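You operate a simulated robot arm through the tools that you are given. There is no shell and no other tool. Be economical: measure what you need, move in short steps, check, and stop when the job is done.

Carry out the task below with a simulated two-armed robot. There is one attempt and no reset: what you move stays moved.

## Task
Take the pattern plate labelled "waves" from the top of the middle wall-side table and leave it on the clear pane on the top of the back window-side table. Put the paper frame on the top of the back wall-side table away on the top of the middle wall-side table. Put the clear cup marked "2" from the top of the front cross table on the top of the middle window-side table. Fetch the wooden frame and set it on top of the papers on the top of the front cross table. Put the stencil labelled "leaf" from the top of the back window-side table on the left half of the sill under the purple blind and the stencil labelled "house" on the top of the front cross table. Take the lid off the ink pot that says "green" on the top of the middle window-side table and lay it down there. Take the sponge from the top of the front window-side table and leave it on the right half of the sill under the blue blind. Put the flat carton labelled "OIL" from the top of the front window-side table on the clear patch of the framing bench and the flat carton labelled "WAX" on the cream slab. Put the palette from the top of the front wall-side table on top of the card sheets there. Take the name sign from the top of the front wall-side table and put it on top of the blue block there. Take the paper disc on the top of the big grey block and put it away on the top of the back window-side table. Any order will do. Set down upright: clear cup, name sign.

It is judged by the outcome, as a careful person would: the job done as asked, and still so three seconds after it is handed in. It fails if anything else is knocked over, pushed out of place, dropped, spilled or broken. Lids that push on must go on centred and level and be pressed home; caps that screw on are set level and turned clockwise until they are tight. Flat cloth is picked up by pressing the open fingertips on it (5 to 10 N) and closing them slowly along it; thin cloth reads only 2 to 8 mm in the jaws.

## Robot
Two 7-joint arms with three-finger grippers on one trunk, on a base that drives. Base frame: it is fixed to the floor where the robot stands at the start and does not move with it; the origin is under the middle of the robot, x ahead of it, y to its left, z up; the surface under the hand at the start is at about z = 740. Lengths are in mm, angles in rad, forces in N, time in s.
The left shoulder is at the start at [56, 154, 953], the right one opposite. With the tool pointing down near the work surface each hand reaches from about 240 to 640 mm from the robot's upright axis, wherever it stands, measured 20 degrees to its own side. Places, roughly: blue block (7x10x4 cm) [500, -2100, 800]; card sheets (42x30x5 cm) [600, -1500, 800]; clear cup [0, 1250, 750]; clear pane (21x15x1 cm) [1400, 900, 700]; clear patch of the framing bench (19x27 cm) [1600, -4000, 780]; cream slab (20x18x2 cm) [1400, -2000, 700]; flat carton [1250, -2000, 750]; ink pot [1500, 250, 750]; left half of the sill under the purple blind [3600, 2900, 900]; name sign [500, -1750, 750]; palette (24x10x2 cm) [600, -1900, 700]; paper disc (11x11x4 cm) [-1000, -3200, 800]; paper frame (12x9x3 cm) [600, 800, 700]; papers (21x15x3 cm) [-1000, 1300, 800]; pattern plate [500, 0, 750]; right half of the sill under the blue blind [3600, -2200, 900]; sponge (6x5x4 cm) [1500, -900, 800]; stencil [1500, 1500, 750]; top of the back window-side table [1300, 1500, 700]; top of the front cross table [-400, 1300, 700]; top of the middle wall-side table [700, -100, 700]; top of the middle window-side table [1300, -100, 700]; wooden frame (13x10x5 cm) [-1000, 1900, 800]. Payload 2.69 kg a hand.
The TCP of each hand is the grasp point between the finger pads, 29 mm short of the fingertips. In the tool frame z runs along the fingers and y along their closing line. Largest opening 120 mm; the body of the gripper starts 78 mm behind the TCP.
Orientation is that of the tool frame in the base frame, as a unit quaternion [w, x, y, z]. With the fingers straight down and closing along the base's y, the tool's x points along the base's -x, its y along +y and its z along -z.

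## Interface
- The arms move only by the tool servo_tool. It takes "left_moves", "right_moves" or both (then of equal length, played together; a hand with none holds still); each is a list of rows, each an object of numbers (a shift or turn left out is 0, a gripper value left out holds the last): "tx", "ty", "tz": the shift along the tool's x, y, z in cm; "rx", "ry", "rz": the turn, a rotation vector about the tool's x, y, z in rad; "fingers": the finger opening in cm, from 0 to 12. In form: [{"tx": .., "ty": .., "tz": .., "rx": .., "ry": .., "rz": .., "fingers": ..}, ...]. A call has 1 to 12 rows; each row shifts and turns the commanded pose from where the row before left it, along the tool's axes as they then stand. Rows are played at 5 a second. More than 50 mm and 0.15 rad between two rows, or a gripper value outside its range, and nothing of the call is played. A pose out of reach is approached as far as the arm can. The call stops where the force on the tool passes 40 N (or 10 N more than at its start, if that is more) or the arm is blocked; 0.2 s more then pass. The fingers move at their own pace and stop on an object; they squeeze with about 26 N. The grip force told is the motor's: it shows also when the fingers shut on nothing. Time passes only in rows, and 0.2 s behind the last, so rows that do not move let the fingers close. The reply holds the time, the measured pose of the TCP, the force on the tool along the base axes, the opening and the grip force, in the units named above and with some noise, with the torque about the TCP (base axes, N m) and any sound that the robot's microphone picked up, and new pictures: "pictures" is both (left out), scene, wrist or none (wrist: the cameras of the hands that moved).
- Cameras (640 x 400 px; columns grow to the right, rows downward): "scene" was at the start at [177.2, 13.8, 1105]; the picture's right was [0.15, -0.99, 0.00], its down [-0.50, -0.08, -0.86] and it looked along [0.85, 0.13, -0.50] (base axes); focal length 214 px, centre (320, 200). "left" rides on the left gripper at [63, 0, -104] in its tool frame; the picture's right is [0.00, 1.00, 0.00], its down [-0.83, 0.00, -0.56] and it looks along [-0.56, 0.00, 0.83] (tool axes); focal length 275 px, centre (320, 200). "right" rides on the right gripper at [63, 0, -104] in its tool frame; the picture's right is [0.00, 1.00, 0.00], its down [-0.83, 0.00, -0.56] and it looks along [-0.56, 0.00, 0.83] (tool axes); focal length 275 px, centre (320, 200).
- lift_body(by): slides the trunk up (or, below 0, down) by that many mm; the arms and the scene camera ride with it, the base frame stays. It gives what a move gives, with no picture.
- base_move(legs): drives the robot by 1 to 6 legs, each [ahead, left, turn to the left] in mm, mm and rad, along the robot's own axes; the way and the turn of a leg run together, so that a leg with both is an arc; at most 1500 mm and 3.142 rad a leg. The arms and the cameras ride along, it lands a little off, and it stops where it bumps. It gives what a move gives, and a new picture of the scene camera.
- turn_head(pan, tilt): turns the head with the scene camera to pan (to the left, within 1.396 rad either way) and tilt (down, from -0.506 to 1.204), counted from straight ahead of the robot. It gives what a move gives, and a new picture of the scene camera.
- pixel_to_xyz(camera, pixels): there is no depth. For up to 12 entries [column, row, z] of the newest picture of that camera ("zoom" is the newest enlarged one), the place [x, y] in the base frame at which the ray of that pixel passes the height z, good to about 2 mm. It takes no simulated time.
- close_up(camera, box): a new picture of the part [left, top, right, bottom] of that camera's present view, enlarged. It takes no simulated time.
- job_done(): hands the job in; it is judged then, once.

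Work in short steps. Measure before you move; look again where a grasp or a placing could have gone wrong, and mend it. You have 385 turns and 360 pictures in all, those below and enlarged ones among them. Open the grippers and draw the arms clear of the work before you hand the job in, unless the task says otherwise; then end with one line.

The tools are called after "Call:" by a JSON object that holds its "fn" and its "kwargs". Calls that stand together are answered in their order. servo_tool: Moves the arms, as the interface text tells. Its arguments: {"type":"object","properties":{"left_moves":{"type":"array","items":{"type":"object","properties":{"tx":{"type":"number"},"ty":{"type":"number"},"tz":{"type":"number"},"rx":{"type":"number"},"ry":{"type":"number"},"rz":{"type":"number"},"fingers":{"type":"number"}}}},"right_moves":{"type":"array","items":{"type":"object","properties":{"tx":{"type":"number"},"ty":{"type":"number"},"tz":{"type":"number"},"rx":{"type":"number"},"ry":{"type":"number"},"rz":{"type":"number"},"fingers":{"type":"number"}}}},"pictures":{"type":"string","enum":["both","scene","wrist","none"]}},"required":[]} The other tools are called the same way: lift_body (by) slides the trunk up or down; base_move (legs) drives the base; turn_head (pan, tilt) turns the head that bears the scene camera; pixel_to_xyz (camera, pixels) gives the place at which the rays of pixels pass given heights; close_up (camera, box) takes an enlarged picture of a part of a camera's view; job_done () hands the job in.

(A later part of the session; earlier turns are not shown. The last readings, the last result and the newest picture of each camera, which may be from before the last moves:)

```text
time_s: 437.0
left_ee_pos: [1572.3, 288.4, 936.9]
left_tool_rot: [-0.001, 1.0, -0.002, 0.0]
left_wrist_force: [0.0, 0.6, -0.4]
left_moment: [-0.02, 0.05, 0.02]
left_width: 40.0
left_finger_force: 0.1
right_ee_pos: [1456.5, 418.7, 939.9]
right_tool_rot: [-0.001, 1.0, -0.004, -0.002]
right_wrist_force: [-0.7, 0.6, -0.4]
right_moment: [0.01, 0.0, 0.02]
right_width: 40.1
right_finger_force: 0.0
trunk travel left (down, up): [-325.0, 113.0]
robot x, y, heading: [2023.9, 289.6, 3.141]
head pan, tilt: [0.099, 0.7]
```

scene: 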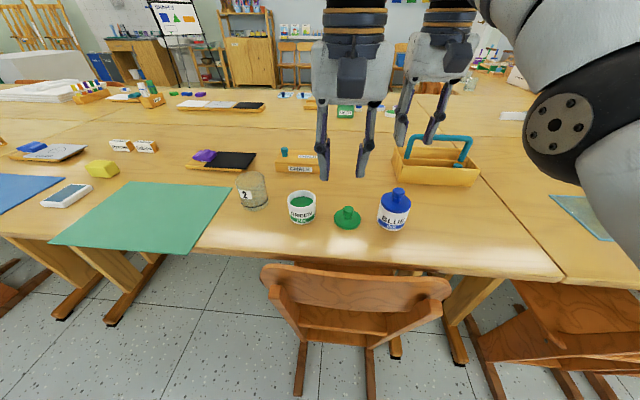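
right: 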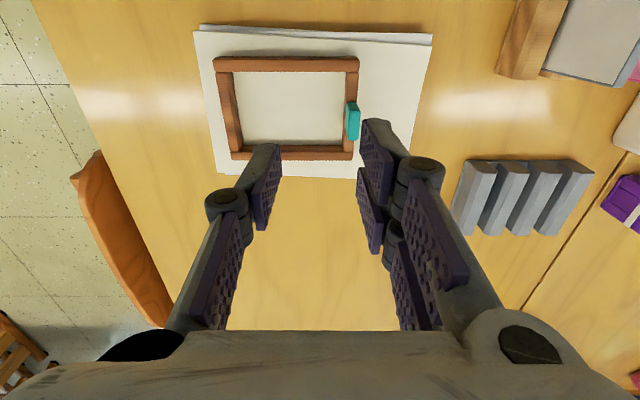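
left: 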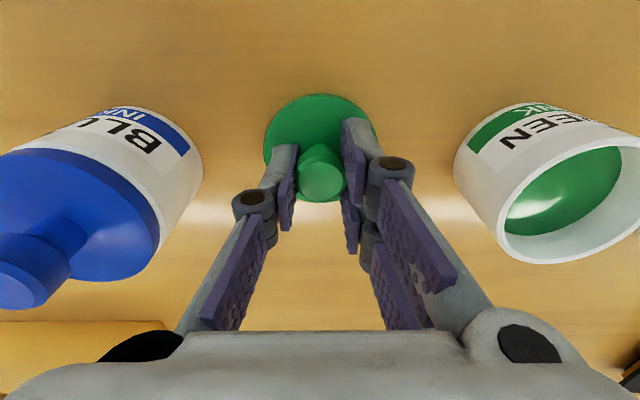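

Lid laid down, cup and pot fine. Next the sponge: I slide to y≈-680.

Call:
{"fn": "base_move", "kwargs": {"legs": [[0, 965, 0]]}}

Call:
{"fn": "turn_head", "kwargs": {"pan": 0.3, "tilt": 0.65}}

```text
time_s: 444.7
left_ee_pos: [1568.4, -677.1, 936.1]
left_tool_rot: [-0.001, 1.0, 0.001, 0.0]
left_wrist_force: [0.4, -0.3, 0.8]
left_moment: [0.0, -0.01, -0.01]
left_width: 39.8
left_finger_force: 0.0
right_ee_pos: [1452.7, -548.0, 939.5]
right_tool_rot: [-0.001, 1.0, 0.0, -0.002]
right_wrist_force: [-0.1, -0.3, 0.6]
right_moment: [0.01, -0.01, -0.02]
right_width: 39.8
right_finger_force: 0.1
trunk travel left (down, up): [-325.0, 113.0]
robot x, y, heading: [2022.3, -675.4, -3.139]
head pan, tilt: [0.099, 0.7]
```

scene: 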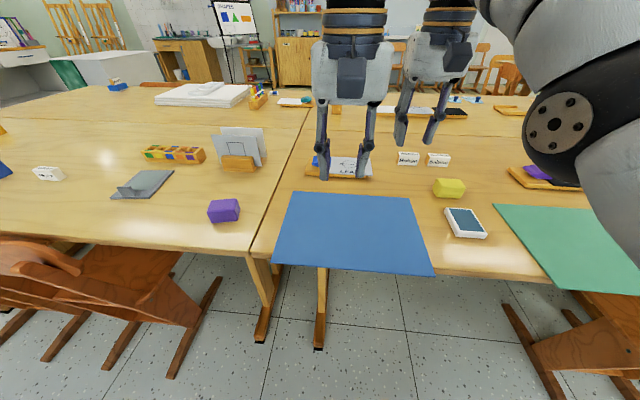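

```text
time_s: 445.4
left_ee_pos: [1569.3, -675.8, 935.8]
left_tool_rot: [-0.001, 1.0, 0.001, -0.001]
left_wrist_force: [0.7, -0.1, -1.0]
left_moment: [0.04, 0.02, 0.0]
left_width: 40.0
left_finger_force: 0.1
right_ee_pos: [1452.5, -547.2, 939.8]
right_tool_rot: [-0.001, 1.0, -0.001, -0.002]
right_wrist_force: [-0.5, 0.1, -0.3]
right_moment: [-0.02, -0.02, 0.05]
right_width: 40.1
right_finger_force: 0.0
trunk travel left (down, up): [-325.0, 113.0]
robot x, y, heading: [2026.3, -673.9, -3.143]
head pan, tilt: [0.3, 0.649]
```

scene: 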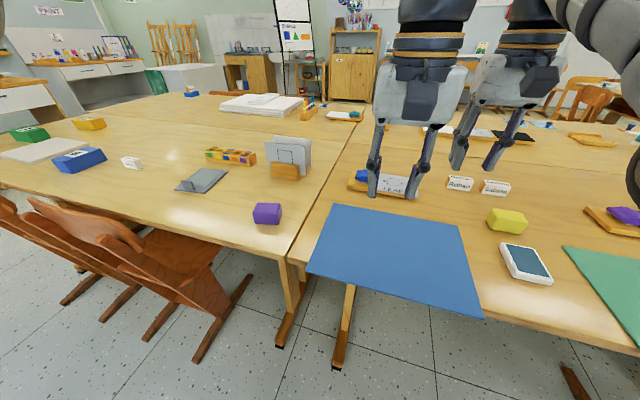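

I zoom on the purple block and the objects farther left to be sure which is the sponge and which are cartons.

Call:
{"fn": "close_up", "kwargs": {"camera": "scene", "box": [0, 100, 320, 240]}}

Call:
{"fn": "pixel_to_xyz", "kwargs": {"camera": "scene", "pixels": [[267, 209, 775], [267, 224, 740], [254, 207, 775], [281, 207, 775], [131, 167, 740], [80, 165, 760], [40, 135, 750], [90, 126, 750]]}}

```text
2.00 times, centred on (160, 170) of scene
```

zoom: 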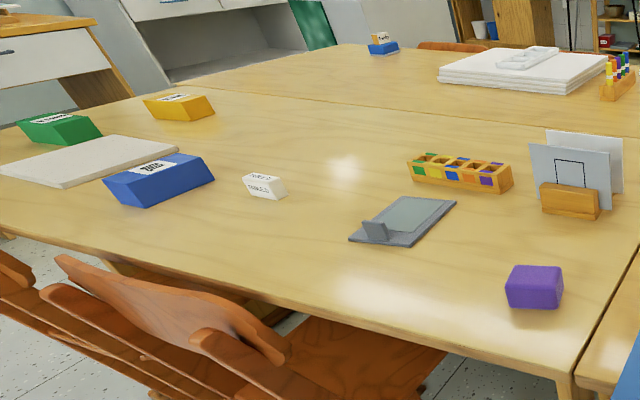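

```text
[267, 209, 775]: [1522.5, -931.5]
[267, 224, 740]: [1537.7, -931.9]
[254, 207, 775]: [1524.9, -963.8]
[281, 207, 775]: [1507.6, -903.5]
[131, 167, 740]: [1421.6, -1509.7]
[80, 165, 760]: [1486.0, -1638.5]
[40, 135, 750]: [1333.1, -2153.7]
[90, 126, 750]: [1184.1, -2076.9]
```

The purple sponge is at about (1520,-932). I shift the base 60 mm left and bring the left hand above it.

Call:
{"fn": "base_move", "kwargs": {"legs": [[0, 60, 0]]}}

Call:
{"fn": "servo_tool", "kwargs": {"left_moves": [{"ty": 4.5, "fingers": 9}, {"ty": 4.5}, {"ty": 4.5}, {"ty": 4.5}, {"ty": 1.6, "tx": -3.5}, {"tz": 3}], "pictures": "wrist"}}

```text
time_s: 446.6
left_ee_pos: [1567.7, -736.7, 936.5]
left_tool_rot: [-0.001, 1.0, 0.001, -0.001]
left_wrist_force: [0.0, -0.8, 0.3]
left_moment: [0.01, 0.0, 0.01]
left_width: 40.1
left_finger_force: 0.1
right_ee_pos: [1452.5, -606.1, 940.1]
right_tool_rot: [-0.001, 1.0, -0.001, -0.001]
right_wrist_force: [0.1, -1.2, 0.5]
right_moment: [0.0, 0.0, 0.03]
right_width: 40.4
right_finger_force: 0.1
trunk travel left (down, up): [-325.0, 113.0]
robot x, y, heading: [2021.4, -733.3, -3.142]
head pan, tilt: [0.3, 0.649]
```

scene: 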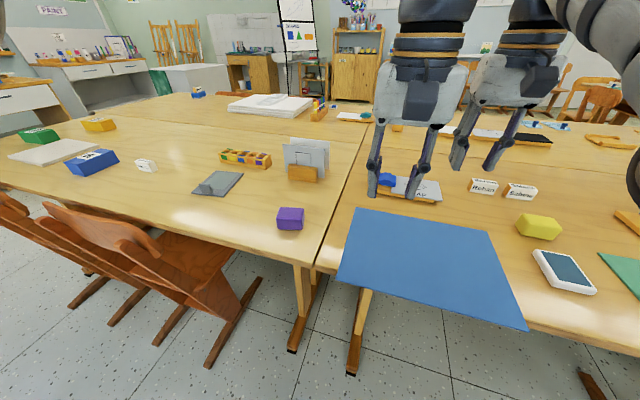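

```text
time_s: 448.0
left_ee_pos: [1533.3, -932.8, 907.7]
left_tool_rot: [-0.001, 1.0, 0.001, 0.001]
left_wrist_force: [-0.5, 0.6, -1.2]
left_moment: [-0.02, -0.02, 0.02]
left_width: 89.8
left_finger_force: 0.0
right_ee_pos: [1452.9, -606.0, 939.4]
right_tool_rot: [-0.001, 1.0, -0.001, -0.002]
right_wrist_force: [0.2, -0.4, -0.1]
right_moment: [-0.01, 0.01, 0.03]
right_width: 40.0
right_finger_force: 0.1
trunk travel left (down, up): [-325.0, 113.0]
robot x, y, heading: [2021.4, -733.6, -3.142]
head pan, tilt: [0.3, 0.649]
```

left: 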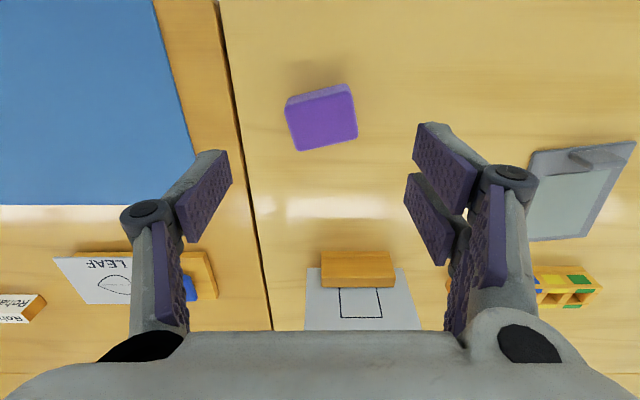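

I measure the sponge's top corners for position and yaw.

Call:
{"fn": "pixel_to_xyz", "kwargs": {"camera": "left", "pixels": [[286, 104, 778], [350, 89, 778], [358, 136, 778], [297, 151, 778]]}}

```text
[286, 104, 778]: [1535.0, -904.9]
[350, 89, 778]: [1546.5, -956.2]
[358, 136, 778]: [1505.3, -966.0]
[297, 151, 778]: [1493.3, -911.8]
```

Centre (1520,-935), yaw 0.22 rad. I align, descend and grasp across its long side.

Call:
{"fn": "servo_tool", "kwargs": {"left_moves": [{"tx": -1.3, "ty": 0.2}, {"rz": -0.11}, {"rz": -0.11}, {"tz": 4.5}, {"tz": 4.5}, {"tz": 4.3}, {"fingers": 0}, {}, {}], "pictures": "wrist"}}

```text
time_s: 450.0
left_ee_pos: [1521.7, -933.6, 774.1]
left_tool_rot: [-0.001, 0.994, 0.111, 0.0]
left_wrist_force: [0.2, 0.4, 2.3]
left_moment: [-0.07, 0.02, -0.04]
left_width: 58.9
left_finger_force: 26.0
right_ee_pos: [1453.1, -606.0, 941.0]
right_tool_rot: [0.0, 1.0, -0.001, -0.002]
right_wrist_force: [0.3, -0.4, 0.9]
right_moment: [0.0, 0.01, 0.01]
right_width: 40.1
right_finger_force: 0.2
trunk travel left (down, up): [-325.0, 113.0]
robot x, y, heading: [2020.2, -735.2, -3.144]
head pan, tilt: [0.3, 0.649]
```

left: 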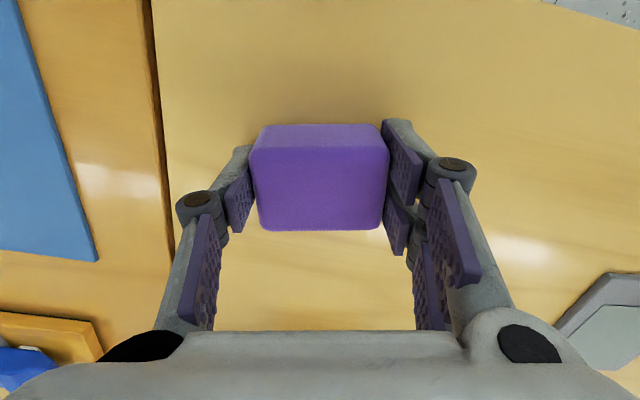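

Sponge held. I lift it, back into the aisle, turn to the windows and drive toward the blue-blind sill.

Call:
{"fn": "servo_tool", "kwargs": {"left_moves": [{"tz": -4}, {"tz": -4}, {"tz": -4}, {"tz": -4, "rz": 0.11}, {"tx": 4, "rz": 0.11}, {"tx": 4}], "pictures": "none"}}

Call:
{"fn": "base_move", "kwargs": {"legs": [[-450, 0, 0], [0, 0, 1.57], [0, 0, 1.57], [0, -1250, 0]]}}

Call:
{"fn": "lift_body", "kwargs": {"by": 110}}

Call:
{"fn": "turn_head", "kwargs": {"pan": 0, "tilt": 0.4}}

```text
time_s: 451.4
left_ee_pos: [1600.6, -930.3, 934.9]
left_tool_rot: [-0.001, 1.0, 0.0, -0.001]
left_wrist_force: [-0.1, 0.6, -0.3]
left_moment: [-0.03, -0.01, 0.01]
left_width: 58.9
left_finger_force: 25.9
right_ee_pos: [1452.8, -607.3, 940.9]
right_tool_rot: [-0.001, 1.0, -0.001, -0.002]
right_wrist_force: [0.0, 0.4, 0.0]
right_moment: [0.0, 0.02, -0.02]
right_width: 40.0
right_finger_force: 0.0
trunk travel left (down, up): [-325.0, 113.0]
robot x, y, heading: [2024.7, -731.9, -3.137]
head pan, tilt: [0.3, 0.649]
```

```text
time_s: 471.3
left_ee_pos: [2911.8, -1789.9, 933.8]
left_tool_rot: [0.0, -0.011, 1.0, 0.0]
left_wrist_force: [1.3, -1.5, 0.4]
left_moment: [0.01, 0.0, -0.02]
left_width: 58.8
left_finger_force: 25.6
right_ee_pos: [3065.5, -2110.3, 940.2]
right_tool_rot: [0.002, -0.008, 1.0, -0.001]
right_wrist_force: [0.0, 0.0, -0.1]
right_moment: [-0.01, 0.01, 0.01]
right_width: 40.0
right_finger_force: 0.1
trunk travel left (down, up): [-325.0, 113.0]
robot x, y, heading: [2492.0, -1990.7, 0.019]
head pan, tilt: [0.3, 0.649]
```

scene: 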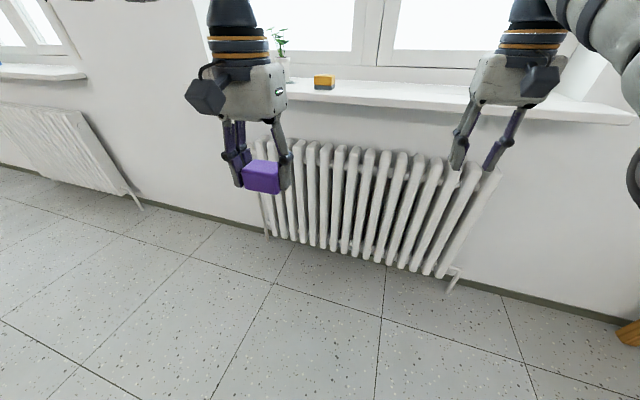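

```text
time_s: 472.7
left_ee_pos: [2912.4, -1789.8, 1042.8]
left_tool_rot: [0.0, -0.009, 1.0, -0.001]
left_wrist_force: [0.6, 0.3, -1.0]
left_moment: [-0.02, 0.01, -0.01]
left_width: 59.0
left_finger_force: 26.2
right_ee_pos: [2994.4, -2112.6, 1224.8]
right_tool_rot: [0.163, -0.008, 0.987, 0.002]
right_wrist_force: [0.6, -0.2, -0.6]
right_moment: [0.02, 0.03, 0.01]
right_width: 39.9
right_finger_force: 0.0
trunk travel left (down, up): [-435.0, 3.0]
robot x, y, heading: [2492.3, -1994.5, 0.019]
head pan, tilt: [0.3, 0.649]
```

```text
time_s: 473.5
left_ee_pos: [2911.1, -1790.9, 1043.8]
left_tool_rot: [0.0, -0.009, 1.0, -0.001]
left_wrist_force: [0.4, -1.0, -0.5]
left_moment: [-0.03, 0.02, 0.02]
left_width: 58.8
left_finger_force: 25.6
right_ee_pos: [2991.2, -2111.1, 1225.8]
right_tool_rot: [0.164, -0.008, 0.986, 0.001]
right_wrist_force: [0.6, 0.0, -0.5]
right_moment: [0.01, -0.01, 0.02]
right_width: 40.1
right_finger_force: 0.1
trunk travel left (down, up): [-435.0, 3.0]
robot x, y, heading: [2492.0, -1994.1, 0.023]
head pan, tilt: [0.0, 0.4]
```

scene: 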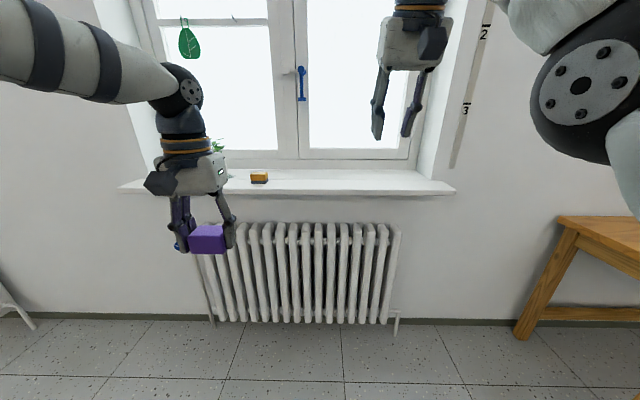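

The sill's right half (cols 300–455) is empty. I measure it at z≈943.

Call:
{"fn": "pixel_to_xyz", "kwargs": {"camera": "scene", "pixels": [[300, 193, 943], [455, 191, 943], [120, 187, 943], [300, 170, 943], [380, 193, 943]]}}

Call:
{"fn": "base_move", "kwargs": {"legs": [[0, -300, -0.02], [360, 0, 0]]}}

```text
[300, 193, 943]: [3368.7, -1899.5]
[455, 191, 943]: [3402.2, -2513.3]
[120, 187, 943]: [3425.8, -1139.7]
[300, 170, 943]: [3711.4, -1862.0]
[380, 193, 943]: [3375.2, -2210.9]
```

```text
time_s: 478.3
left_ee_pos: [3273.8, -2101.8, 1043.7]
left_tool_rot: [0.0, 0.0, 1.0, 0.0]
left_wrist_force: [0.4, -0.2, 0.0]
left_moment: [-0.04, 0.0, 0.03]
left_width: 58.8
left_finger_force: 25.7
right_ee_pos: [3349.6, -2424.0, 1225.5]
right_tool_rot: [0.165, 0.003, 0.986, -0.001]
right_wrist_force: [0.4, -0.5, 1.3]
right_moment: [-0.05, 0.02, 0.01]
right_width: 39.9
right_finger_force: 0.0
trunk travel left (down, up): [-435.0, 3.0]
robot x, y, heading: [2851.1, -2294.3, -0.004]
head pan, tilt: [0.0, 0.4]
```

scene: 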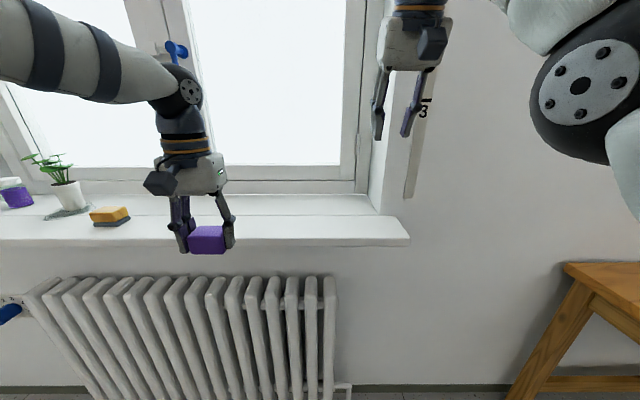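

Right end of the sill y≈-2513, centre ≈-1860. I retract the right hand first, then drive 85 mm forward and reach with the sponge to (3450,-2140).

Call:
{"fn": "servo_tool", "kwargs": {"right_moves": [{"tx": 3, "tz": 3, "ry": 0.14}, {"tx": 3, "tz": 3, "ry": 0.14}, {"tx": 4, "tz": 3}, {"tx": 4}, {"tx": 4}], "pictures": "none"}}

Call:
{"fn": "base_move", "kwargs": {"legs": [[85, 0, 0]]}}

Call:
{"fn": "servo_tool", "kwargs": {"left_moves": [{"tx": -3, "ty": -1}, {"tx": -3, "ty": -1}, {"tx": -3, "ty": -1}, {}], "pictures": "both"}}

```text
time_s: 479.5
left_ee_pos: [3273.4, -2100.9, 1042.1]
left_tool_rot: [-0.001, 0.001, 1.0, -0.001]
left_wrist_force: [-0.4, 0.3, -0.4]
left_moment: [0.0, -0.02, 0.02]
left_width: 58.6
left_finger_force: 25.6
right_ee_pos: [3249.4, -2426.6, 1126.9]
right_tool_rot: [0.02, 0.007, 1.0, 0.01]
right_wrist_force: [-1.1, -0.1, 0.1]
right_moment: [0.05, 0.0, -0.02]
right_width: 40.0
right_finger_force: 0.1
right hand out of reach, approached as far as the arm can: row 1, 4, 5
trunk travel left (down, up): [-435.0, 3.0]
robot x, y, heading: [2855.1, -2296.5, -0.002]
head pan, tilt: [0.0, 0.4]
```

```text
time_s: 480.6
left_ee_pos: [3358.6, -2102.8, 1044.7]
left_tool_rot: [0.0, 0.002, 1.0, 0.0]
left_wrist_force: [-0.1, 0.3, -0.1]
left_moment: [-0.02, 0.05, 0.0]
left_width: 58.5
left_finger_force: 26.6
right_ee_pos: [3332.3, -2427.2, 1129.1]
right_tool_rot: [0.022, 0.006, 1.0, 0.009]
right_wrist_force: [0.0, -0.9, 0.3]
right_moment: [0.0, 0.06, 0.05]
right_width: 39.9
right_finger_force: 0.1
trunk travel left (down, up): [-435.0, 3.0]
robot x, y, heading: [2935.6, -2298.1, 0.001]
head pan, tilt: [0.0, 0.4]
```

scene: 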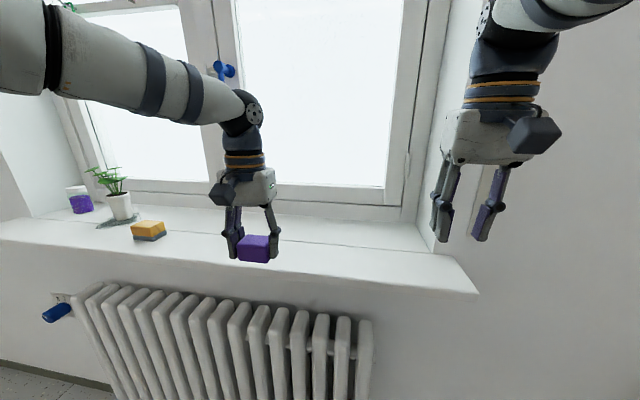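

```text
time_s: 481.6
left_ee_pos: [3448.9, -2130.9, 1044.7]
left_tool_rot: [0.001, 0.002, 1.0, -0.001]
left_wrist_force: [-0.5, 0.7, -0.7]
left_moment: [0.02, -0.03, 0.01]
left_width: 59.0
left_finger_force: 26.5
right_ee_pos: [3330.7, -2427.3, 1129.6]
right_tool_rot: [0.022, 0.008, 1.0, 0.012]
right_wrist_force: [-0.6, -0.2, 0.0]
right_moment: [-0.02, -0.03, -0.01]
right_width: 40.2
right_finger_force: 0.1
trunk travel left (down, up): [-435.0, 3.0]
robot x, y, heading: [2939.5, -2293.2, -0.003]
head pan, tilt: [0.0, 0.4]
```

scene: 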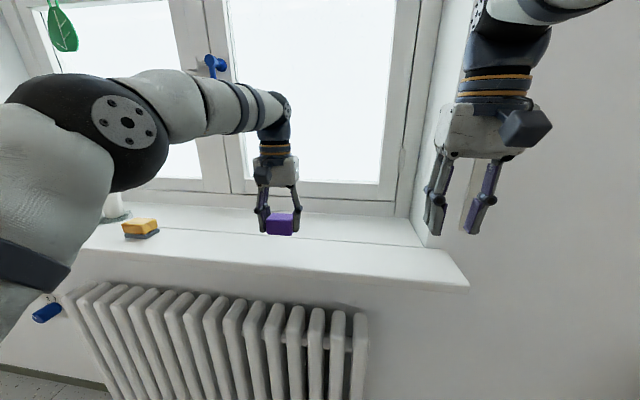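
left: 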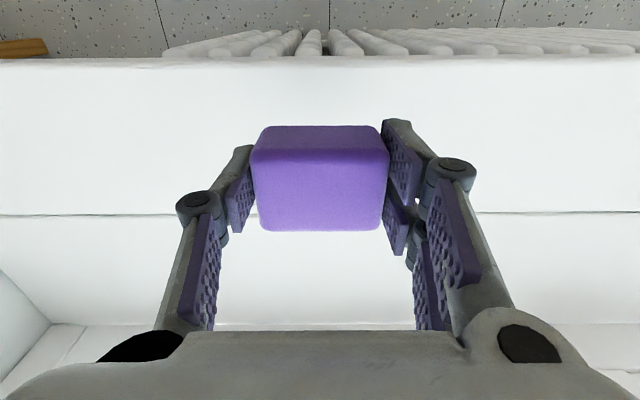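

Over the sill's front board. I lower: expected contact at TCP≈977.

Call:
{"fn": "servo_tool", "kwargs": {"left_moves": [{"tz": 3}, {"tz": 2.5}, {"tz": 0.6}, {}], "pictures": "none"}}

Call:
{"fn": "servo_tool", "kwargs": {"left_moves": [{"tz": 0.3}, {"tz": 0.3}, {}], "pictures": "none"}}

```text
time_s: 482.6
left_ee_pos: [3449.7, -2132.1, 983.2]
left_tool_rot: [0.0, 0.001, 1.0, -0.001]
left_wrist_force: [0.0, -0.3, -0.5]
left_moment: [0.01, -0.03, -0.01]
left_width: 58.7
left_finger_force: 25.7
right_ee_pos: [3332.1, -2427.8, 1129.7]
right_tool_rot: [0.023, 0.008, 1.0, 0.012]
right_wrist_force: [0.6, 0.1, -0.3]
right_moment: [0.01, -0.02, 0.04]
right_width: 40.0
right_finger_force: 0.1
trunk travel left (down, up): [-435.0, 3.0]
robot x, y, heading: [2938.5, -2296.6, -0.003]
head pan, tilt: [0.0, 0.4]
```

```text
time_s: 483.4
left_ee_pos: [3449.6, -2132.0, 978.2]
left_tool_rot: [0.003, 0.0, 1.0, -0.001]
left_wrist_force: [0.6, 0.2, 11.8]
left_moment: [0.05, -0.06, 0.01]
left_width: 58.8
left_finger_force: 26.1
right_ee_pos: [3332.4, -2427.8, 1130.1]
right_tool_rot: [0.023, 0.007, 1.0, 0.013]
right_wrist_force: [0.4, 0.1, 0.8]
right_moment: [0.05, 0.05, -0.04]
right_width: 39.8
right_finger_force: 0.1
trunk travel left (down, up): [-435.0, 3.0]
robot x, y, heading: [2934.0, -2296.3, -0.007]
head pan, tilt: [0.0, 0.4]
```

Contact. I release, rise, retract and back off.

Call:
{"fn": "servo_tool", "kwargs": {"left_moves": [{"fingers": 8}, {}, {"tz": -4}, {"tz": -3, "tx": 2}, {"tx": 4}, {"tx": 4}], "pictures": "none"}}

Call:
{"fn": "base_move", "kwargs": {"legs": [[-480, 0, 0]]}}

```text
time_s: 484.8
left_ee_pos: [3346.9, -2132.3, 1045.8]
left_tool_rot: [0.001, 0.0, 1.0, 0.0]
left_wrist_force: [0.4, 1.1, -0.3]
left_moment: [0.04, -0.04, 0.01]
left_width: 80.0
left_finger_force: 0.0
right_ee_pos: [3331.7, -2428.6, 1130.2]
right_tool_rot: [0.022, 0.007, 1.0, 0.012]
right_wrist_force: [-0.5, 0.4, 0.8]
right_moment: [0.04, -0.04, 0.01]
right_width: 40.0
right_finger_force: 0.0
trunk travel left (down, up): [-435.0, 3.0]
robot x, y, heading: [2938.1, -2293.3, -0.005]
head pan, tilt: [0.0, 0.4]
```

```text
time_s: 487.6
left_ee_pos: [2865.1, -2129.5, 1046.4]
left_tool_rot: [0.0, 0.001, 1.0, 0.0]
left_wrist_force: [-0.8, 0.1, 0.1]
left_moment: [0.02, -0.03, 0.02]
left_width: 80.1
left_finger_force: 0.0
right_ee_pos: [2848.3, -2426.1, 1128.4]
right_tool_rot: [0.023, 0.007, 1.0, 0.012]
right_wrist_force: [1.0, -0.6, -0.2]
right_moment: [0.0, -0.01, 0.02]
right_width: 39.9
right_finger_force: 0.0
trunk travel left (down, up): [-435.0, 3.0]
robot x, y, heading: [2455.3, -2294.1, -0.004]
head pan, tilt: [0.0, 0.4]
```

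scene: 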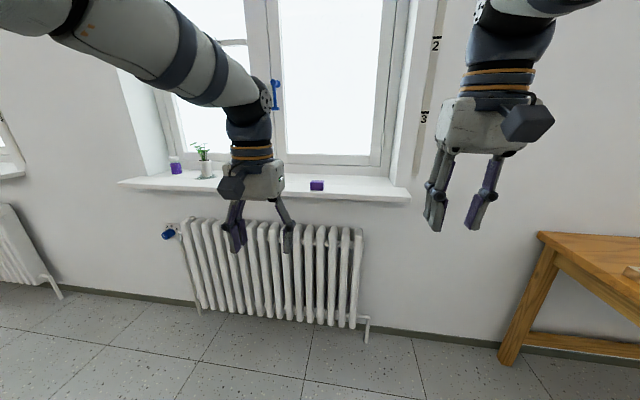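

Sponge sits in the right half. I lower the trunk, turn back to the tables and look at the cartons and slab.

Call:
{"fn": "lift_body", "kwargs": {"by": -110}}

Call:
{"fn": "base_move", "kwargs": {"legs": [[0, 350, 0], [0, 0, 1.57], [0, 0, 1.57], [330, 0, 0]]}}

Call:
{"fn": "turn_head", "kwargs": {"pan": 0, "tilt": 0.65}}

Call:
{"fn": "close_up", "kwargs": {"camera": "scene", "box": [200, 120, 480, 280]}}

```text
time_s: 489.1
left_ee_pos: [2864.6, -2130.1, 936.5]
left_tool_rot: [0.0, 0.0, 1.0, -0.002]
left_wrist_force: [0.2, 0.8, -0.1]
left_moment: [-0.05, 0.0, 0.01]
left_width: 79.9
left_finger_force: 0.1
right_ee_pos: [2895.1, -2425.9, 870.3]
right_tool_rot: [-0.154, 0.009, 0.988, 0.011]
right_wrist_force: [-0.5, 0.1, -0.2]
right_moment: [0.01, -0.03, -0.01]
right_width: 39.9
right_finger_force: 0.1
trunk travel left (down, up): [-325.0, 113.0]
robot x, y, heading: [2452.8, -2294.6, -0.001]
head pan, tilt: [0.0, 0.4]
```

```text
time_s: 501.7
left_ee_pos: [1707.8, -2088.3, 935.9]
left_tool_rot: [0.0, 1.0, -0.013, 0.0]
left_wrist_force: [0.0, 0.1, 0.5]
left_moment: [-0.02, -0.04, 0.02]
left_width: 80.0
left_finger_force: 0.0
right_ee_pos: [1684.8, -1790.3, 870.1]
right_tool_rot: [0.013, 0.988, -0.021, 0.153]
right_wrist_force: [-0.8, -0.4, 0.4]
right_moment: [-0.02, -0.02, 0.02]
right_width: 39.9
right_finger_force: 0.1
trunk travel left (down, up): [-325.0, 113.0]
robot x, y, heading: [2125.0, -1933.8, 3.114]
head pan, tilt: [0.0, 0.4]
```

scene: 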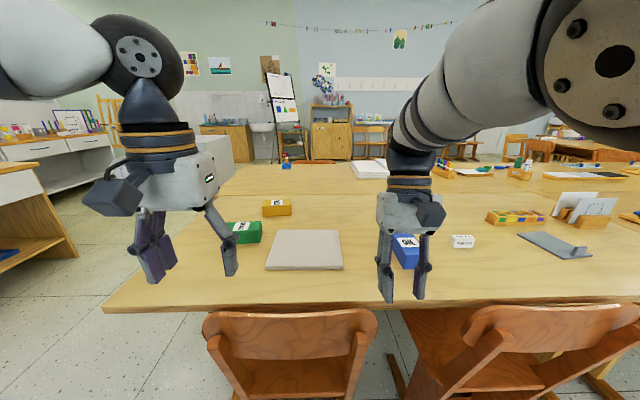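

```text
time_s: 502.5
left_ee_pos: [1707.8, -2087.8, 935.5]
left_tool_rot: [-0.002, 1.0, -0.014, 0.0]
left_wrist_force: [0.8, -0.5, 0.7]
left_moment: [-0.01, -0.02, 0.0]
left_width: 80.1
left_finger_force: 0.1
right_ee_pos: [1684.6, -1790.3, 869.9]
right_tool_rot: [0.013, 0.988, -0.021, 0.154]
right_wrist_force: [-1.1, 0.2, 0.2]
right_moment: [-0.01, 0.02, -0.02]
right_width: 40.0
right_finger_force: 0.0
trunk travel left (down, up): [-325.0, 113.0]
robot x, y, heading: [2120.1, -1933.5, 3.114]
head pan, tilt: [0.0, 0.649]
```

scene: 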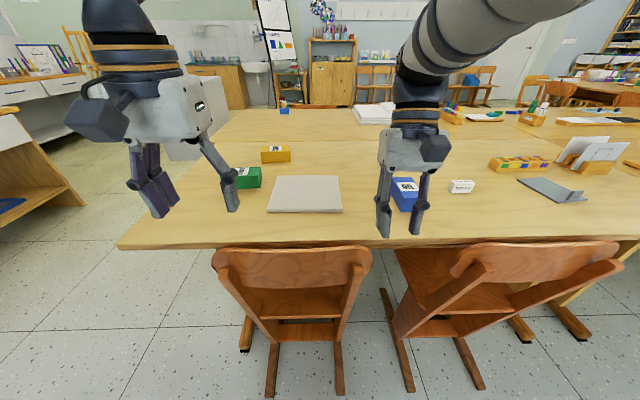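

```text
2.29 times, centred on (340, 200) of scene
```

zoom: 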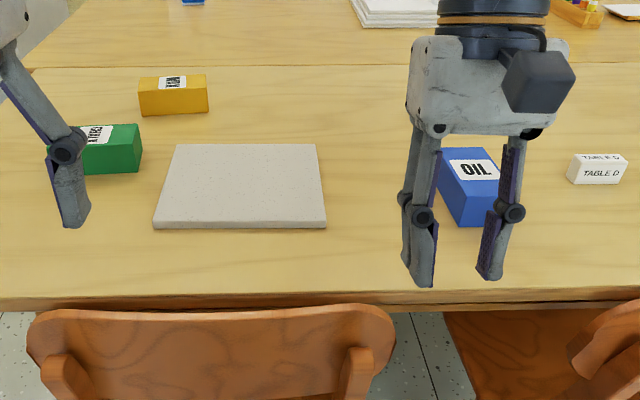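

Blue is OIL. I straighten the right hand (it is tilted), raise it, and zoom on the yellow and green cartons' labels.

Call:
{"fn": "servo_tool", "kwargs": {"right_moves": [{"ry": -0.15, "tz": -2}, {"ry": -0.15, "tz": -2}, {"tz": -3, "tx": 2}], "left_moves": [{"tz": -3, "ty": 3}, {"ty": 4}, {"ty": 3}], "pictures": "none"}}

Call:
{"fn": "close_up", "kwargs": {"camera": "scene", "box": [215, 135, 315, 205]}}

Call:
{"fn": "close_up", "kwargs": {"camera": "scene", "box": [350, 150, 490, 240]}}

```text
time_s: 503.3
left_ee_pos: [1705.2, -2188.8, 966.7]
left_tool_rot: [-0.001, 1.0, -0.014, 0.001]
left_wrist_force: [0.2, 0.1, 0.3]
left_moment: [0.0, 0.0, -0.02]
left_width: 80.1
left_finger_force: 0.1
right_ee_pos: [1615.8, -1782.2, 903.0]
right_tool_rot: [0.009, 1.0, -0.022, 0.003]
right_wrist_force: [0.8, -0.9, -0.1]
right_moment: [0.0, 0.05, -0.02]
right_width: 39.9
right_finger_force: 0.1
right hand out of reach, approached as far as the arm can: row 1, 2, 3
trunk travel left (down, up): [-325.0, 113.0]
robot x, y, heading: [2122.6, -1929.6, 3.114]
head pan, tilt: [0.0, 0.649]
```

```text
5.71 times, centred on (265, 170) of scene
```

zoom: 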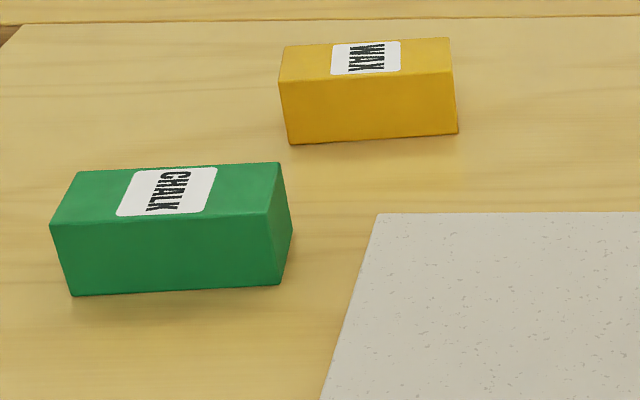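

```text
4.44 times, centred on (420, 195) of scene
```

zoom: 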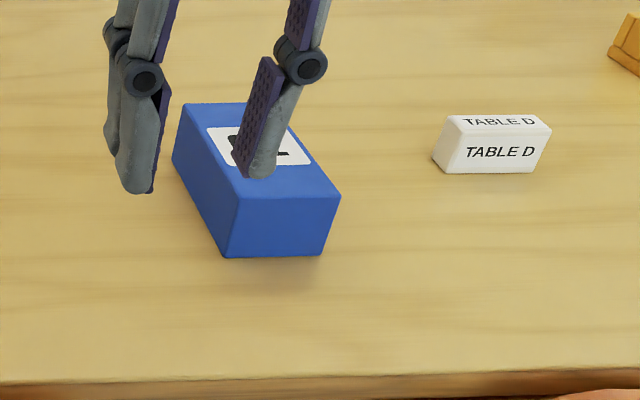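

WAX is the yellow one, OIL the blue. I measure both, plus slab and table end.

Call:
{"fn": "pixel_to_xyz", "kwargs": {"camera": "scene", "pixels": [[401.4, 194.4, 780], [424.6, 194, 780], [389.2, 173.6, 780], [398.7, 207.5, 740], [421, 206, 740], [263, 162, 740], [290, 160, 740], [262, 149, 775], [274, 176, 755], [340, 176, 755], [342, 213, 755], [267, 212, 755]]}}

Call:
{"fn": "base_move", "kwargs": {"legs": [[100, -100, 0.027]]}}

Call:
{"fn": "servo_tool", "kwargs": {"right_moves": [{"ry": 0, "tz": -1, "fingers": 10}, {"tx": -1}], "pictures": "wrist"}}

```text
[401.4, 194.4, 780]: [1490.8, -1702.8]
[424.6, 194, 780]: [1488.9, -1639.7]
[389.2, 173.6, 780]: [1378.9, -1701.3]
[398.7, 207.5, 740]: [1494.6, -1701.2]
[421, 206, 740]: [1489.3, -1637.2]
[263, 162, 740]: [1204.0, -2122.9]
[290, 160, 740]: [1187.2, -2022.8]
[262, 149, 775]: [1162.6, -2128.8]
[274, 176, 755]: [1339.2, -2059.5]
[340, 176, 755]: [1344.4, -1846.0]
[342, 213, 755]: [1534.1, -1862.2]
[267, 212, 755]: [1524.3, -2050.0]
```

```text
time_s: 504.7
left_ee_pos: [1614.3, -2098.2, 965.2]
left_tool_rot: [-0.001, 1.0, 0.001, 0.0]
left_wrist_force: [0.2, -0.4, 0.6]
left_moment: [-0.04, 0.03, 0.0]
left_width: 80.0
left_finger_force: 0.1
right_ee_pos: [1511.5, -1694.6, 901.3]
right_tool_rot: [0.01, 1.0, -0.01, 0.006]
right_wrist_force: [-0.8, 0.2, 0.1]
right_moment: [-0.01, -0.02, 0.01]
right_width: 40.0
right_finger_force: 0.0
trunk travel left (down, up): [-325.0, 113.0]
robot x, y, heading: [2022.9, -1834.2, -3.138]
head pan, tilt: [0.0, 0.649]
```

scene: 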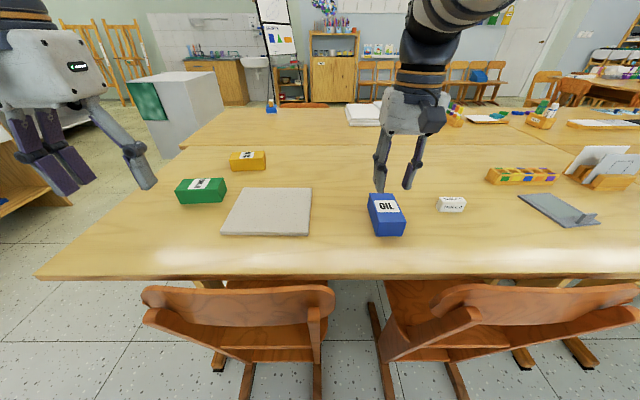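

```text
time_s: 505.3
left_ee_pos: [1614.7, -2098.9, 966.4]
left_tool_rot: [-0.001, 1.0, 0.001, 0.0]
left_wrist_force: [-0.8, -0.1, -0.7]
left_moment: [-0.02, -0.02, 0.01]
left_width: 79.9
left_finger_force: 0.1
right_ee_pos: [1500.7, -1693.6, 911.6]
right_tool_rot: [0.01, 1.0, -0.009, 0.005]
right_wrist_force: [0.3, 0.4, 0.2]
right_moment: [-0.04, 0.03, -0.02]
right_width: 100.0
right_finger_force: 0.1
trunk travel left (down, up): [-325.0, 113.0]
robot x, y, heading: [2020.8, -1832.0, -3.137]
head pan, tilt: [0.0, 0.649]
```

right: 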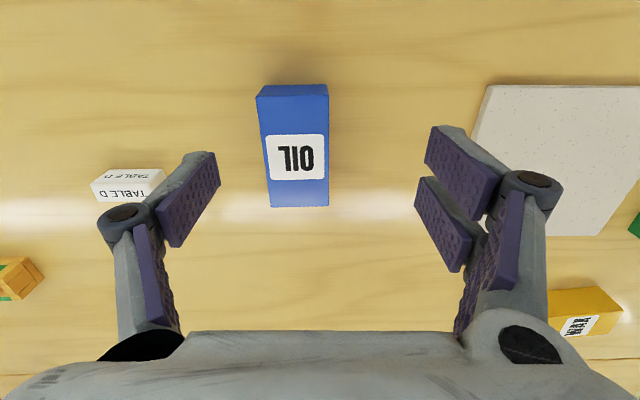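

I measure the OIL carton's top from above.

Call:
{"fn": "pixel_to_xyz", "kwargs": {"camera": "right", "pixels": [[257, 98, 780], [329, 95, 780], [328, 207, 780], [268, 208, 780], [165, 185, 765], [483, 95, 755]]}}

```text
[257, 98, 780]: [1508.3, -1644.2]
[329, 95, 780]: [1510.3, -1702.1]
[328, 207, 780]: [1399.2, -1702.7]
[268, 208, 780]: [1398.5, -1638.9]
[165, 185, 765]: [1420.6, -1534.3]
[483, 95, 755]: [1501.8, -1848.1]
```

OIL: centre (1454,-1672), 61 mm wide. I centre, descend astride and grasp.

Call:
{"fn": "servo_tool", "kwargs": {"right_moves": [{"tx": -2.5, "ty": -1.1}, {"tx": -2.2, "ty": -1}, {"tz": 4.5}, {"tz": 4.5}, {"tz": 3.5}, {"tz": 1.3}, {"fingers": 0}, {}, {}], "pictures": "wrist"}}

```text
time_s: 507.3
left_ee_pos: [1613.9, -2097.8, 965.6]
left_tool_rot: [-0.001, 1.0, 0.001, 0.0]
left_wrist_force: [0.3, 0.2, 1.3]
left_moment: [0.03, -0.02, 0.0]
left_width: 79.9
left_finger_force: 0.0
right_ee_pos: [1456.1, -1673.7, 771.6]
right_tool_rot: [0.01, 1.0, -0.008, 0.005]
right_wrist_force: [-0.5, 0.6, 1.6]
right_moment: [-0.05, 0.23, -0.06]
right_width: 59.5
right_finger_force: 25.9
trunk travel left (down, up): [-325.0, 113.0]
robot x, y, heading: [2026.9, -1828.7, -3.138]
head pan, tilt: [0.0, 0.649]
```

right: 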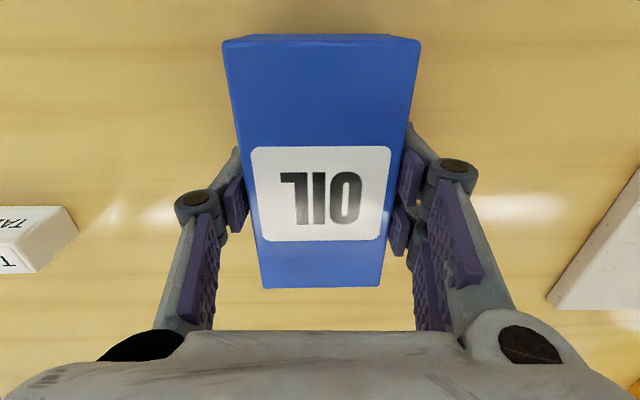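

OIL held. I lift it, measure the table's front end, and drive around to that end (WAX is only reachable from there).

Call:
{"fn": "servo_tool", "kwargs": {"right_moves": [{"tz": -4}, {"tz": -4}, {"tz": -4}, {"tz": -4, "tx": 3}, {"tx": 4}], "pictures": "wrist"}}

Call:
{"fn": "pixel_to_xyz", "kwargs": {"camera": "scene", "pixels": [[35, 278, 740], [180, 148, 740], [110, 215, 740], [233, 169, 740], [266, 166, 740]]}}

Call:
{"fn": "base_move", "kwargs": {"legs": [[-230, 0, 0], [0, 830, 0], [900, 0, 0], [0, 0, -1.575]]}}

```text
time_s: 508.5
left_ee_pos: [1613.5, -2099.2, 964.6]
left_tool_rot: [-0.001, 1.0, 0.001, 0.0]
left_wrist_force: [0.2, -0.6, 0.2]
left_moment: [0.03, -0.04, 0.01]
left_width: 79.7
left_finger_force: 0.0
right_ee_pos: [1493.4, -1671.9, 933.6]
right_tool_rot: [0.009, 1.0, -0.008, 0.006]
right_wrist_force: [-0.3, 0.6, -0.8]
right_moment: [-0.04, -0.04, 0.03]
right_width: 59.7
right_finger_force: 26.3
right hand out of reach, approached as far as the arm can: row 5
trunk travel left (down, up): [-325.0, 113.0]
robot x, y, heading: [2026.9, -1834.3, -3.141]
head pan, tilt: [0.0, 0.649]
```

right: 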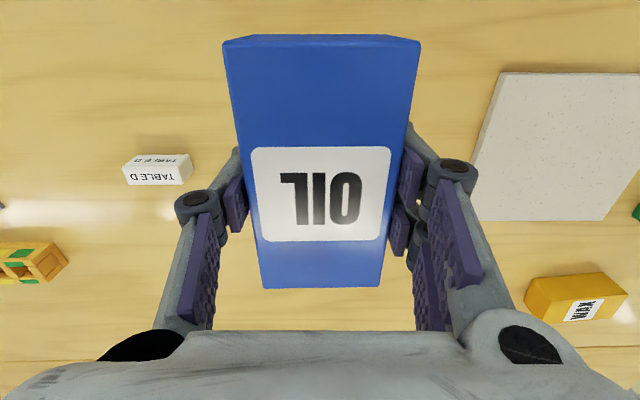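

```text
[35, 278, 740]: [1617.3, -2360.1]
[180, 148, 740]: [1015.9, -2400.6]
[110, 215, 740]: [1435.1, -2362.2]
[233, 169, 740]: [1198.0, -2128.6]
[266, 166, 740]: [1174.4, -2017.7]
```

```text
time_s: 524.7
left_ee_pos: [1094.2, -2237.7, 965.5]
left_tool_rot: [0.001, -0.704, 0.711, 0.0]
left_wrist_force: [0.6, -0.2, -0.1]
left_moment: [0.02, 0.0, 0.0]
left_width: 80.0
left_finger_force: 0.0
right_ee_pos: [1521.4, -2121.6, 933.4]
right_tool_rot: [-0.01, -0.697, 0.717, 0.004]
right_wrist_force: [0.2, -0.4, -1.9]
right_moment: [0.02, -0.01, 0.0]
right_width: 59.6
right_finger_force: 26.0
trunk travel left (down, up): [-325.0, 113.0]
robot x, y, heading: [1361.2, -2649.6, 1.565]
head pan, tilt: [0.0, 0.649]
```

scene: 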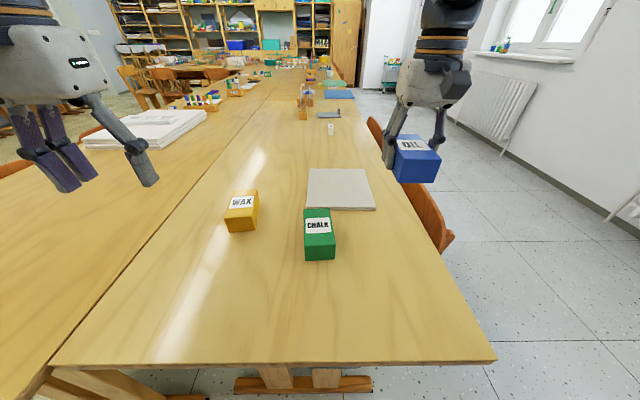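

Here WAX at (242,205). I measure it and bring the left hand above.

Call:
{"fn": "pixel_to_xyz", "kwargs": {"camera": "scene", "pixels": [[230, 195, 778], [257, 191, 778], [255, 219, 778], [225, 221, 778], [228, 232, 740], [254, 230, 740], [308, 169, 757], [365, 169, 757], [375, 208, 757], [304, 210, 757], [302, 236, 778], [334, 234, 778]]}}

Call:
{"fn": "servo_tool", "kwargs": {"left_moves": [{"tx": -4, "ty": -2, "fingers": 10}, {"tx": -4, "ty": -2}, {"tx": -4, "ty": -2}, {"tx": -2, "ty": -1.5, "tz": 3}, {"tz": 4}], "pictures": "wrist"}}

```text
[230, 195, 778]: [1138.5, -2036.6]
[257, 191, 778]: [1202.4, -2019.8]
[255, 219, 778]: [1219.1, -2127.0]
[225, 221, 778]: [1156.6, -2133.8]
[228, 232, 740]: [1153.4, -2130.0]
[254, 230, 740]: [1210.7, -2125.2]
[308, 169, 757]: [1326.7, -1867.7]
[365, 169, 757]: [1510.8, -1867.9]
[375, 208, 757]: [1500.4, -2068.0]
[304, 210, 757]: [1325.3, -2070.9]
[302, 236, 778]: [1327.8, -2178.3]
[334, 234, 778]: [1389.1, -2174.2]
```

```text
time_s: 525.9
left_ee_pos: [1171.3, -2097.5, 895.3]
left_tool_rot: [0.001, -0.704, 0.71, -0.001]
left_wrist_force: [0.7, -1.4, -0.4]
left_moment: [0.0, 0.0, 0.01]
left_width: 99.7
left_finger_force: 0.1
right_ee_pos: [1522.0, -2122.2, 933.8]
right_tool_rot: [-0.011, -0.697, 0.717, 0.004]
right_wrist_force: [0.0, 0.3, -0.9]
right_moment: [0.01, -0.02, -0.03]
right_width: 59.5
right_finger_force: 26.3
trunk travel left (down, up): [-325.0, 113.0]
robot x, y, heading: [1354.8, -2649.3, 1.563]
head pan, tilt: [0.0, 0.649]
```

left: 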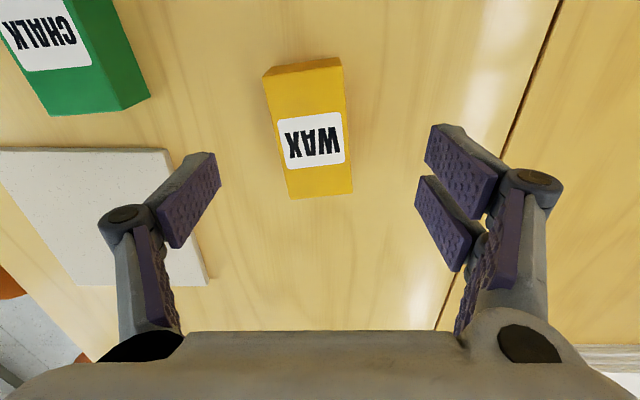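

I measure the WAX carton's top in this view for centre and yaw.

Call:
{"fn": "pixel_to_xyz", "kwargs": {"camera": "left", "pixels": [[265, 77, 780], [341, 66, 780], [353, 191, 780], [289, 198, 780], [145, 98, 780]]}}

```text
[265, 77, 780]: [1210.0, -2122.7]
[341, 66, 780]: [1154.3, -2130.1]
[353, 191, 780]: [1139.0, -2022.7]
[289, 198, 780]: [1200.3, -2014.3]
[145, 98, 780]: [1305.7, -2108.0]
```

Centre (1176,-2072), yaw +0.115. I align, descend and grasp.

Call:
{"fn": "servo_tool", "kwargs": {"left_moves": [{"tx": -2.5, "ty": -0.45}, {"rz": -0.115}, {"tz": 4.5}, {"tz": 4.5}, {"tz": 3.2}, {"fingers": 0}, {}, {}], "pictures": "wrist"}}

```text
time_s: 527.7
left_ee_pos: [1174.8, -2073.6, 773.6]
left_tool_rot: [-0.002, 0.744, -0.668, -0.001]
left_wrist_force: [-0.3, 0.8, 1.5]
left_moment: [0.21, 0.13, -0.01]
left_width: 59.5
left_finger_force: 25.9
right_ee_pos: [1522.3, -2122.4, 935.2]
right_tool_rot: [-0.01, -0.697, 0.717, 0.003]
right_wrist_force: [0.3, -0.2, -2.0]
right_moment: [0.0, 0.02, -0.03]
right_width: 59.6
right_finger_force: 26.0
trunk travel left (down, up): [-325.0, 113.0]
robot x, y, heading: [1362.9, -2647.5, 1.562]
head pan, tilt: [0.0, 0.649]
```

left: 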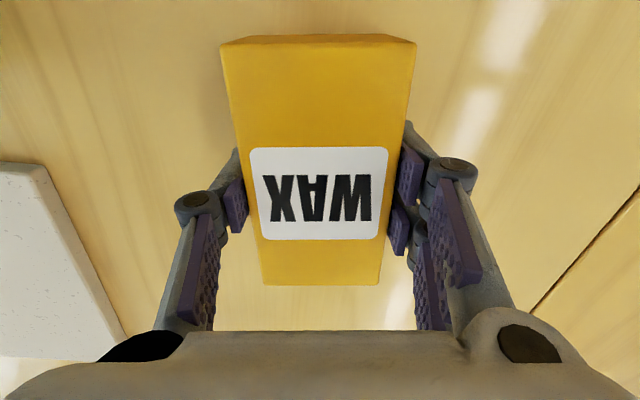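

WAX held. The slab is too far from this end, so I lift and go back to the window side to place it.

Call:
{"fn": "servo_tool", "kwargs": {"left_moves": [{"tz": -4}, {"tz": -4}, {"tz": -4, "rz": 0.115}, {"tz": -4, "tx": 2}], "pictures": "none"}}

Call:
{"fn": "base_move", "kwargs": {"legs": [[0, -900, 0], [0, 0, 1.578], [0, -845, 0], [235, 0, 0]]}}

Call:
{"fn": "servo_tool", "kwargs": {"left_moves": [{}], "pictures": "wrist"}}

```text
time_s: 528.7
left_ee_pos: [1175.6, -2092.4, 933.8]
left_tool_rot: [0.0, -0.704, 0.71, -0.001]
left_wrist_force: [-0.5, 0.4, -0.7]
left_moment: [0.04, -0.03, 0.0]
left_width: 59.8
left_finger_force: 26.2
right_ee_pos: [1523.6, -2123.0, 934.2]
right_tool_rot: [-0.011, -0.697, 0.717, 0.004]
right_wrist_force: [0.3, 0.3, -1.0]
right_moment: [0.02, -0.03, 0.01]
right_width: 59.7
right_finger_force: 25.9
trunk travel left (down, up): [-325.0, 113.0]
robot x, y, heading: [1356.1, -2648.1, 1.562]
head pan, tilt: [0.0, 0.649]
```

```text
time_s: 547.7
left_ee_pos: [1472.5, -1999.1, 933.2]
left_tool_rot: [-0.002, 1.0, 0.004, 0.0]
left_wrist_force: [0.5, -0.1, -1.0]
left_moment: [0.0, -0.01, -0.01]
left_width: 59.3
left_finger_force: 26.2
right_ee_pos: [1496.1, -1652.6, 933.0]
right_tool_rot: [0.01, 1.0, -0.007, 0.005]
right_wrist_force: [0.1, 0.4, -1.4]
right_moment: [-0.02, -0.03, 0.0]
right_width: 59.4
right_finger_force: 25.6
trunk travel left (down, up): [-325.0, 113.0]
robot x, y, heading: [2024.5, -1812.8, -3.135]
head pan, tilt: [0.0, 0.649]
```

scene: 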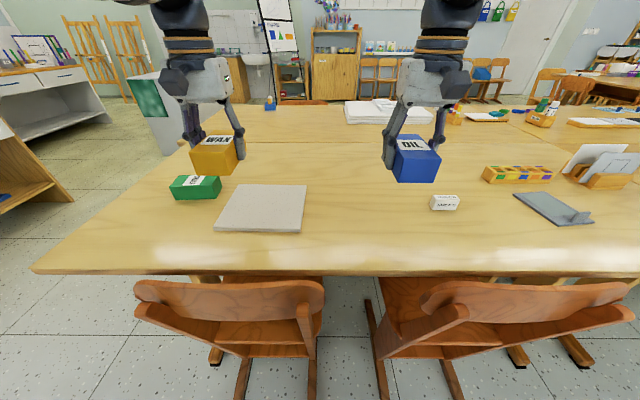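

```text
time_s: 548.1
left_ee_pos: [1472.0, -2000.2, 932.8]
left_tool_rot: [-0.001, 1.0, 0.004, 0.0]
left_wrist_force: [0.7, -0.3, -0.7]
left_moment: [0.05, 0.03, -0.02]
left_width: 59.7
left_finger_force: 26.2
right_ee_pos: [1496.7, -1652.0, 934.6]
right_tool_rot: [0.011, 1.0, -0.006, 0.005]
right_wrist_force: [-0.4, 0.3, -2.0]
right_moment: [0.01, 0.0, 0.01]
right_width: 59.8
right_finger_force: 25.8
trunk travel left (down, up): [-325.0, 113.0]
robot x, y, heading: [2026.8, -1810.8, -3.138]
head pan, tilt: [0.0, 0.649]
```

left: 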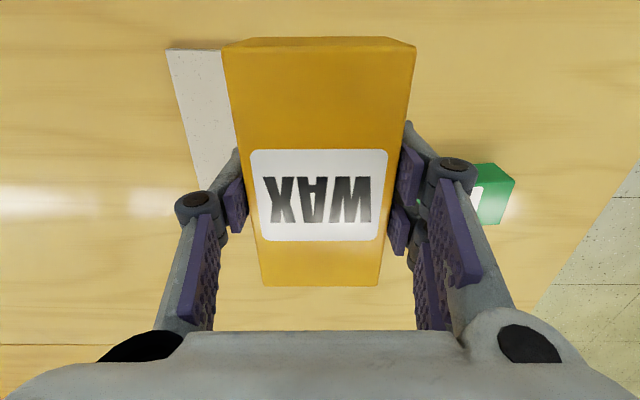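

I re-measure the slab from here.

Call:
{"fn": "pixel_to_xyz", "kwargs": {"camera": "scene", "pixels": [[238, 185, 757], [307, 185, 757], [301, 230, 757], [215, 229, 757], [221, 189, 780], [220, 198, 740]]}}

Call:
{"fn": "pixel_to_xyz", "kwargs": {"camera": "left", "pixels": [[167, 50, 757], [195, 190, 757], [475, 210, 740]]}}

```text
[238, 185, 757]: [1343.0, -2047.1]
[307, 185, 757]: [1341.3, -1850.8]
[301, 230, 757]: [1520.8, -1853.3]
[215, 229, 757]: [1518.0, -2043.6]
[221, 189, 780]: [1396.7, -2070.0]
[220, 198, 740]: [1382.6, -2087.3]
```

```text
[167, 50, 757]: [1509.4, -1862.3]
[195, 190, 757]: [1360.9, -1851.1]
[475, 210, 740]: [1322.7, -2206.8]
```

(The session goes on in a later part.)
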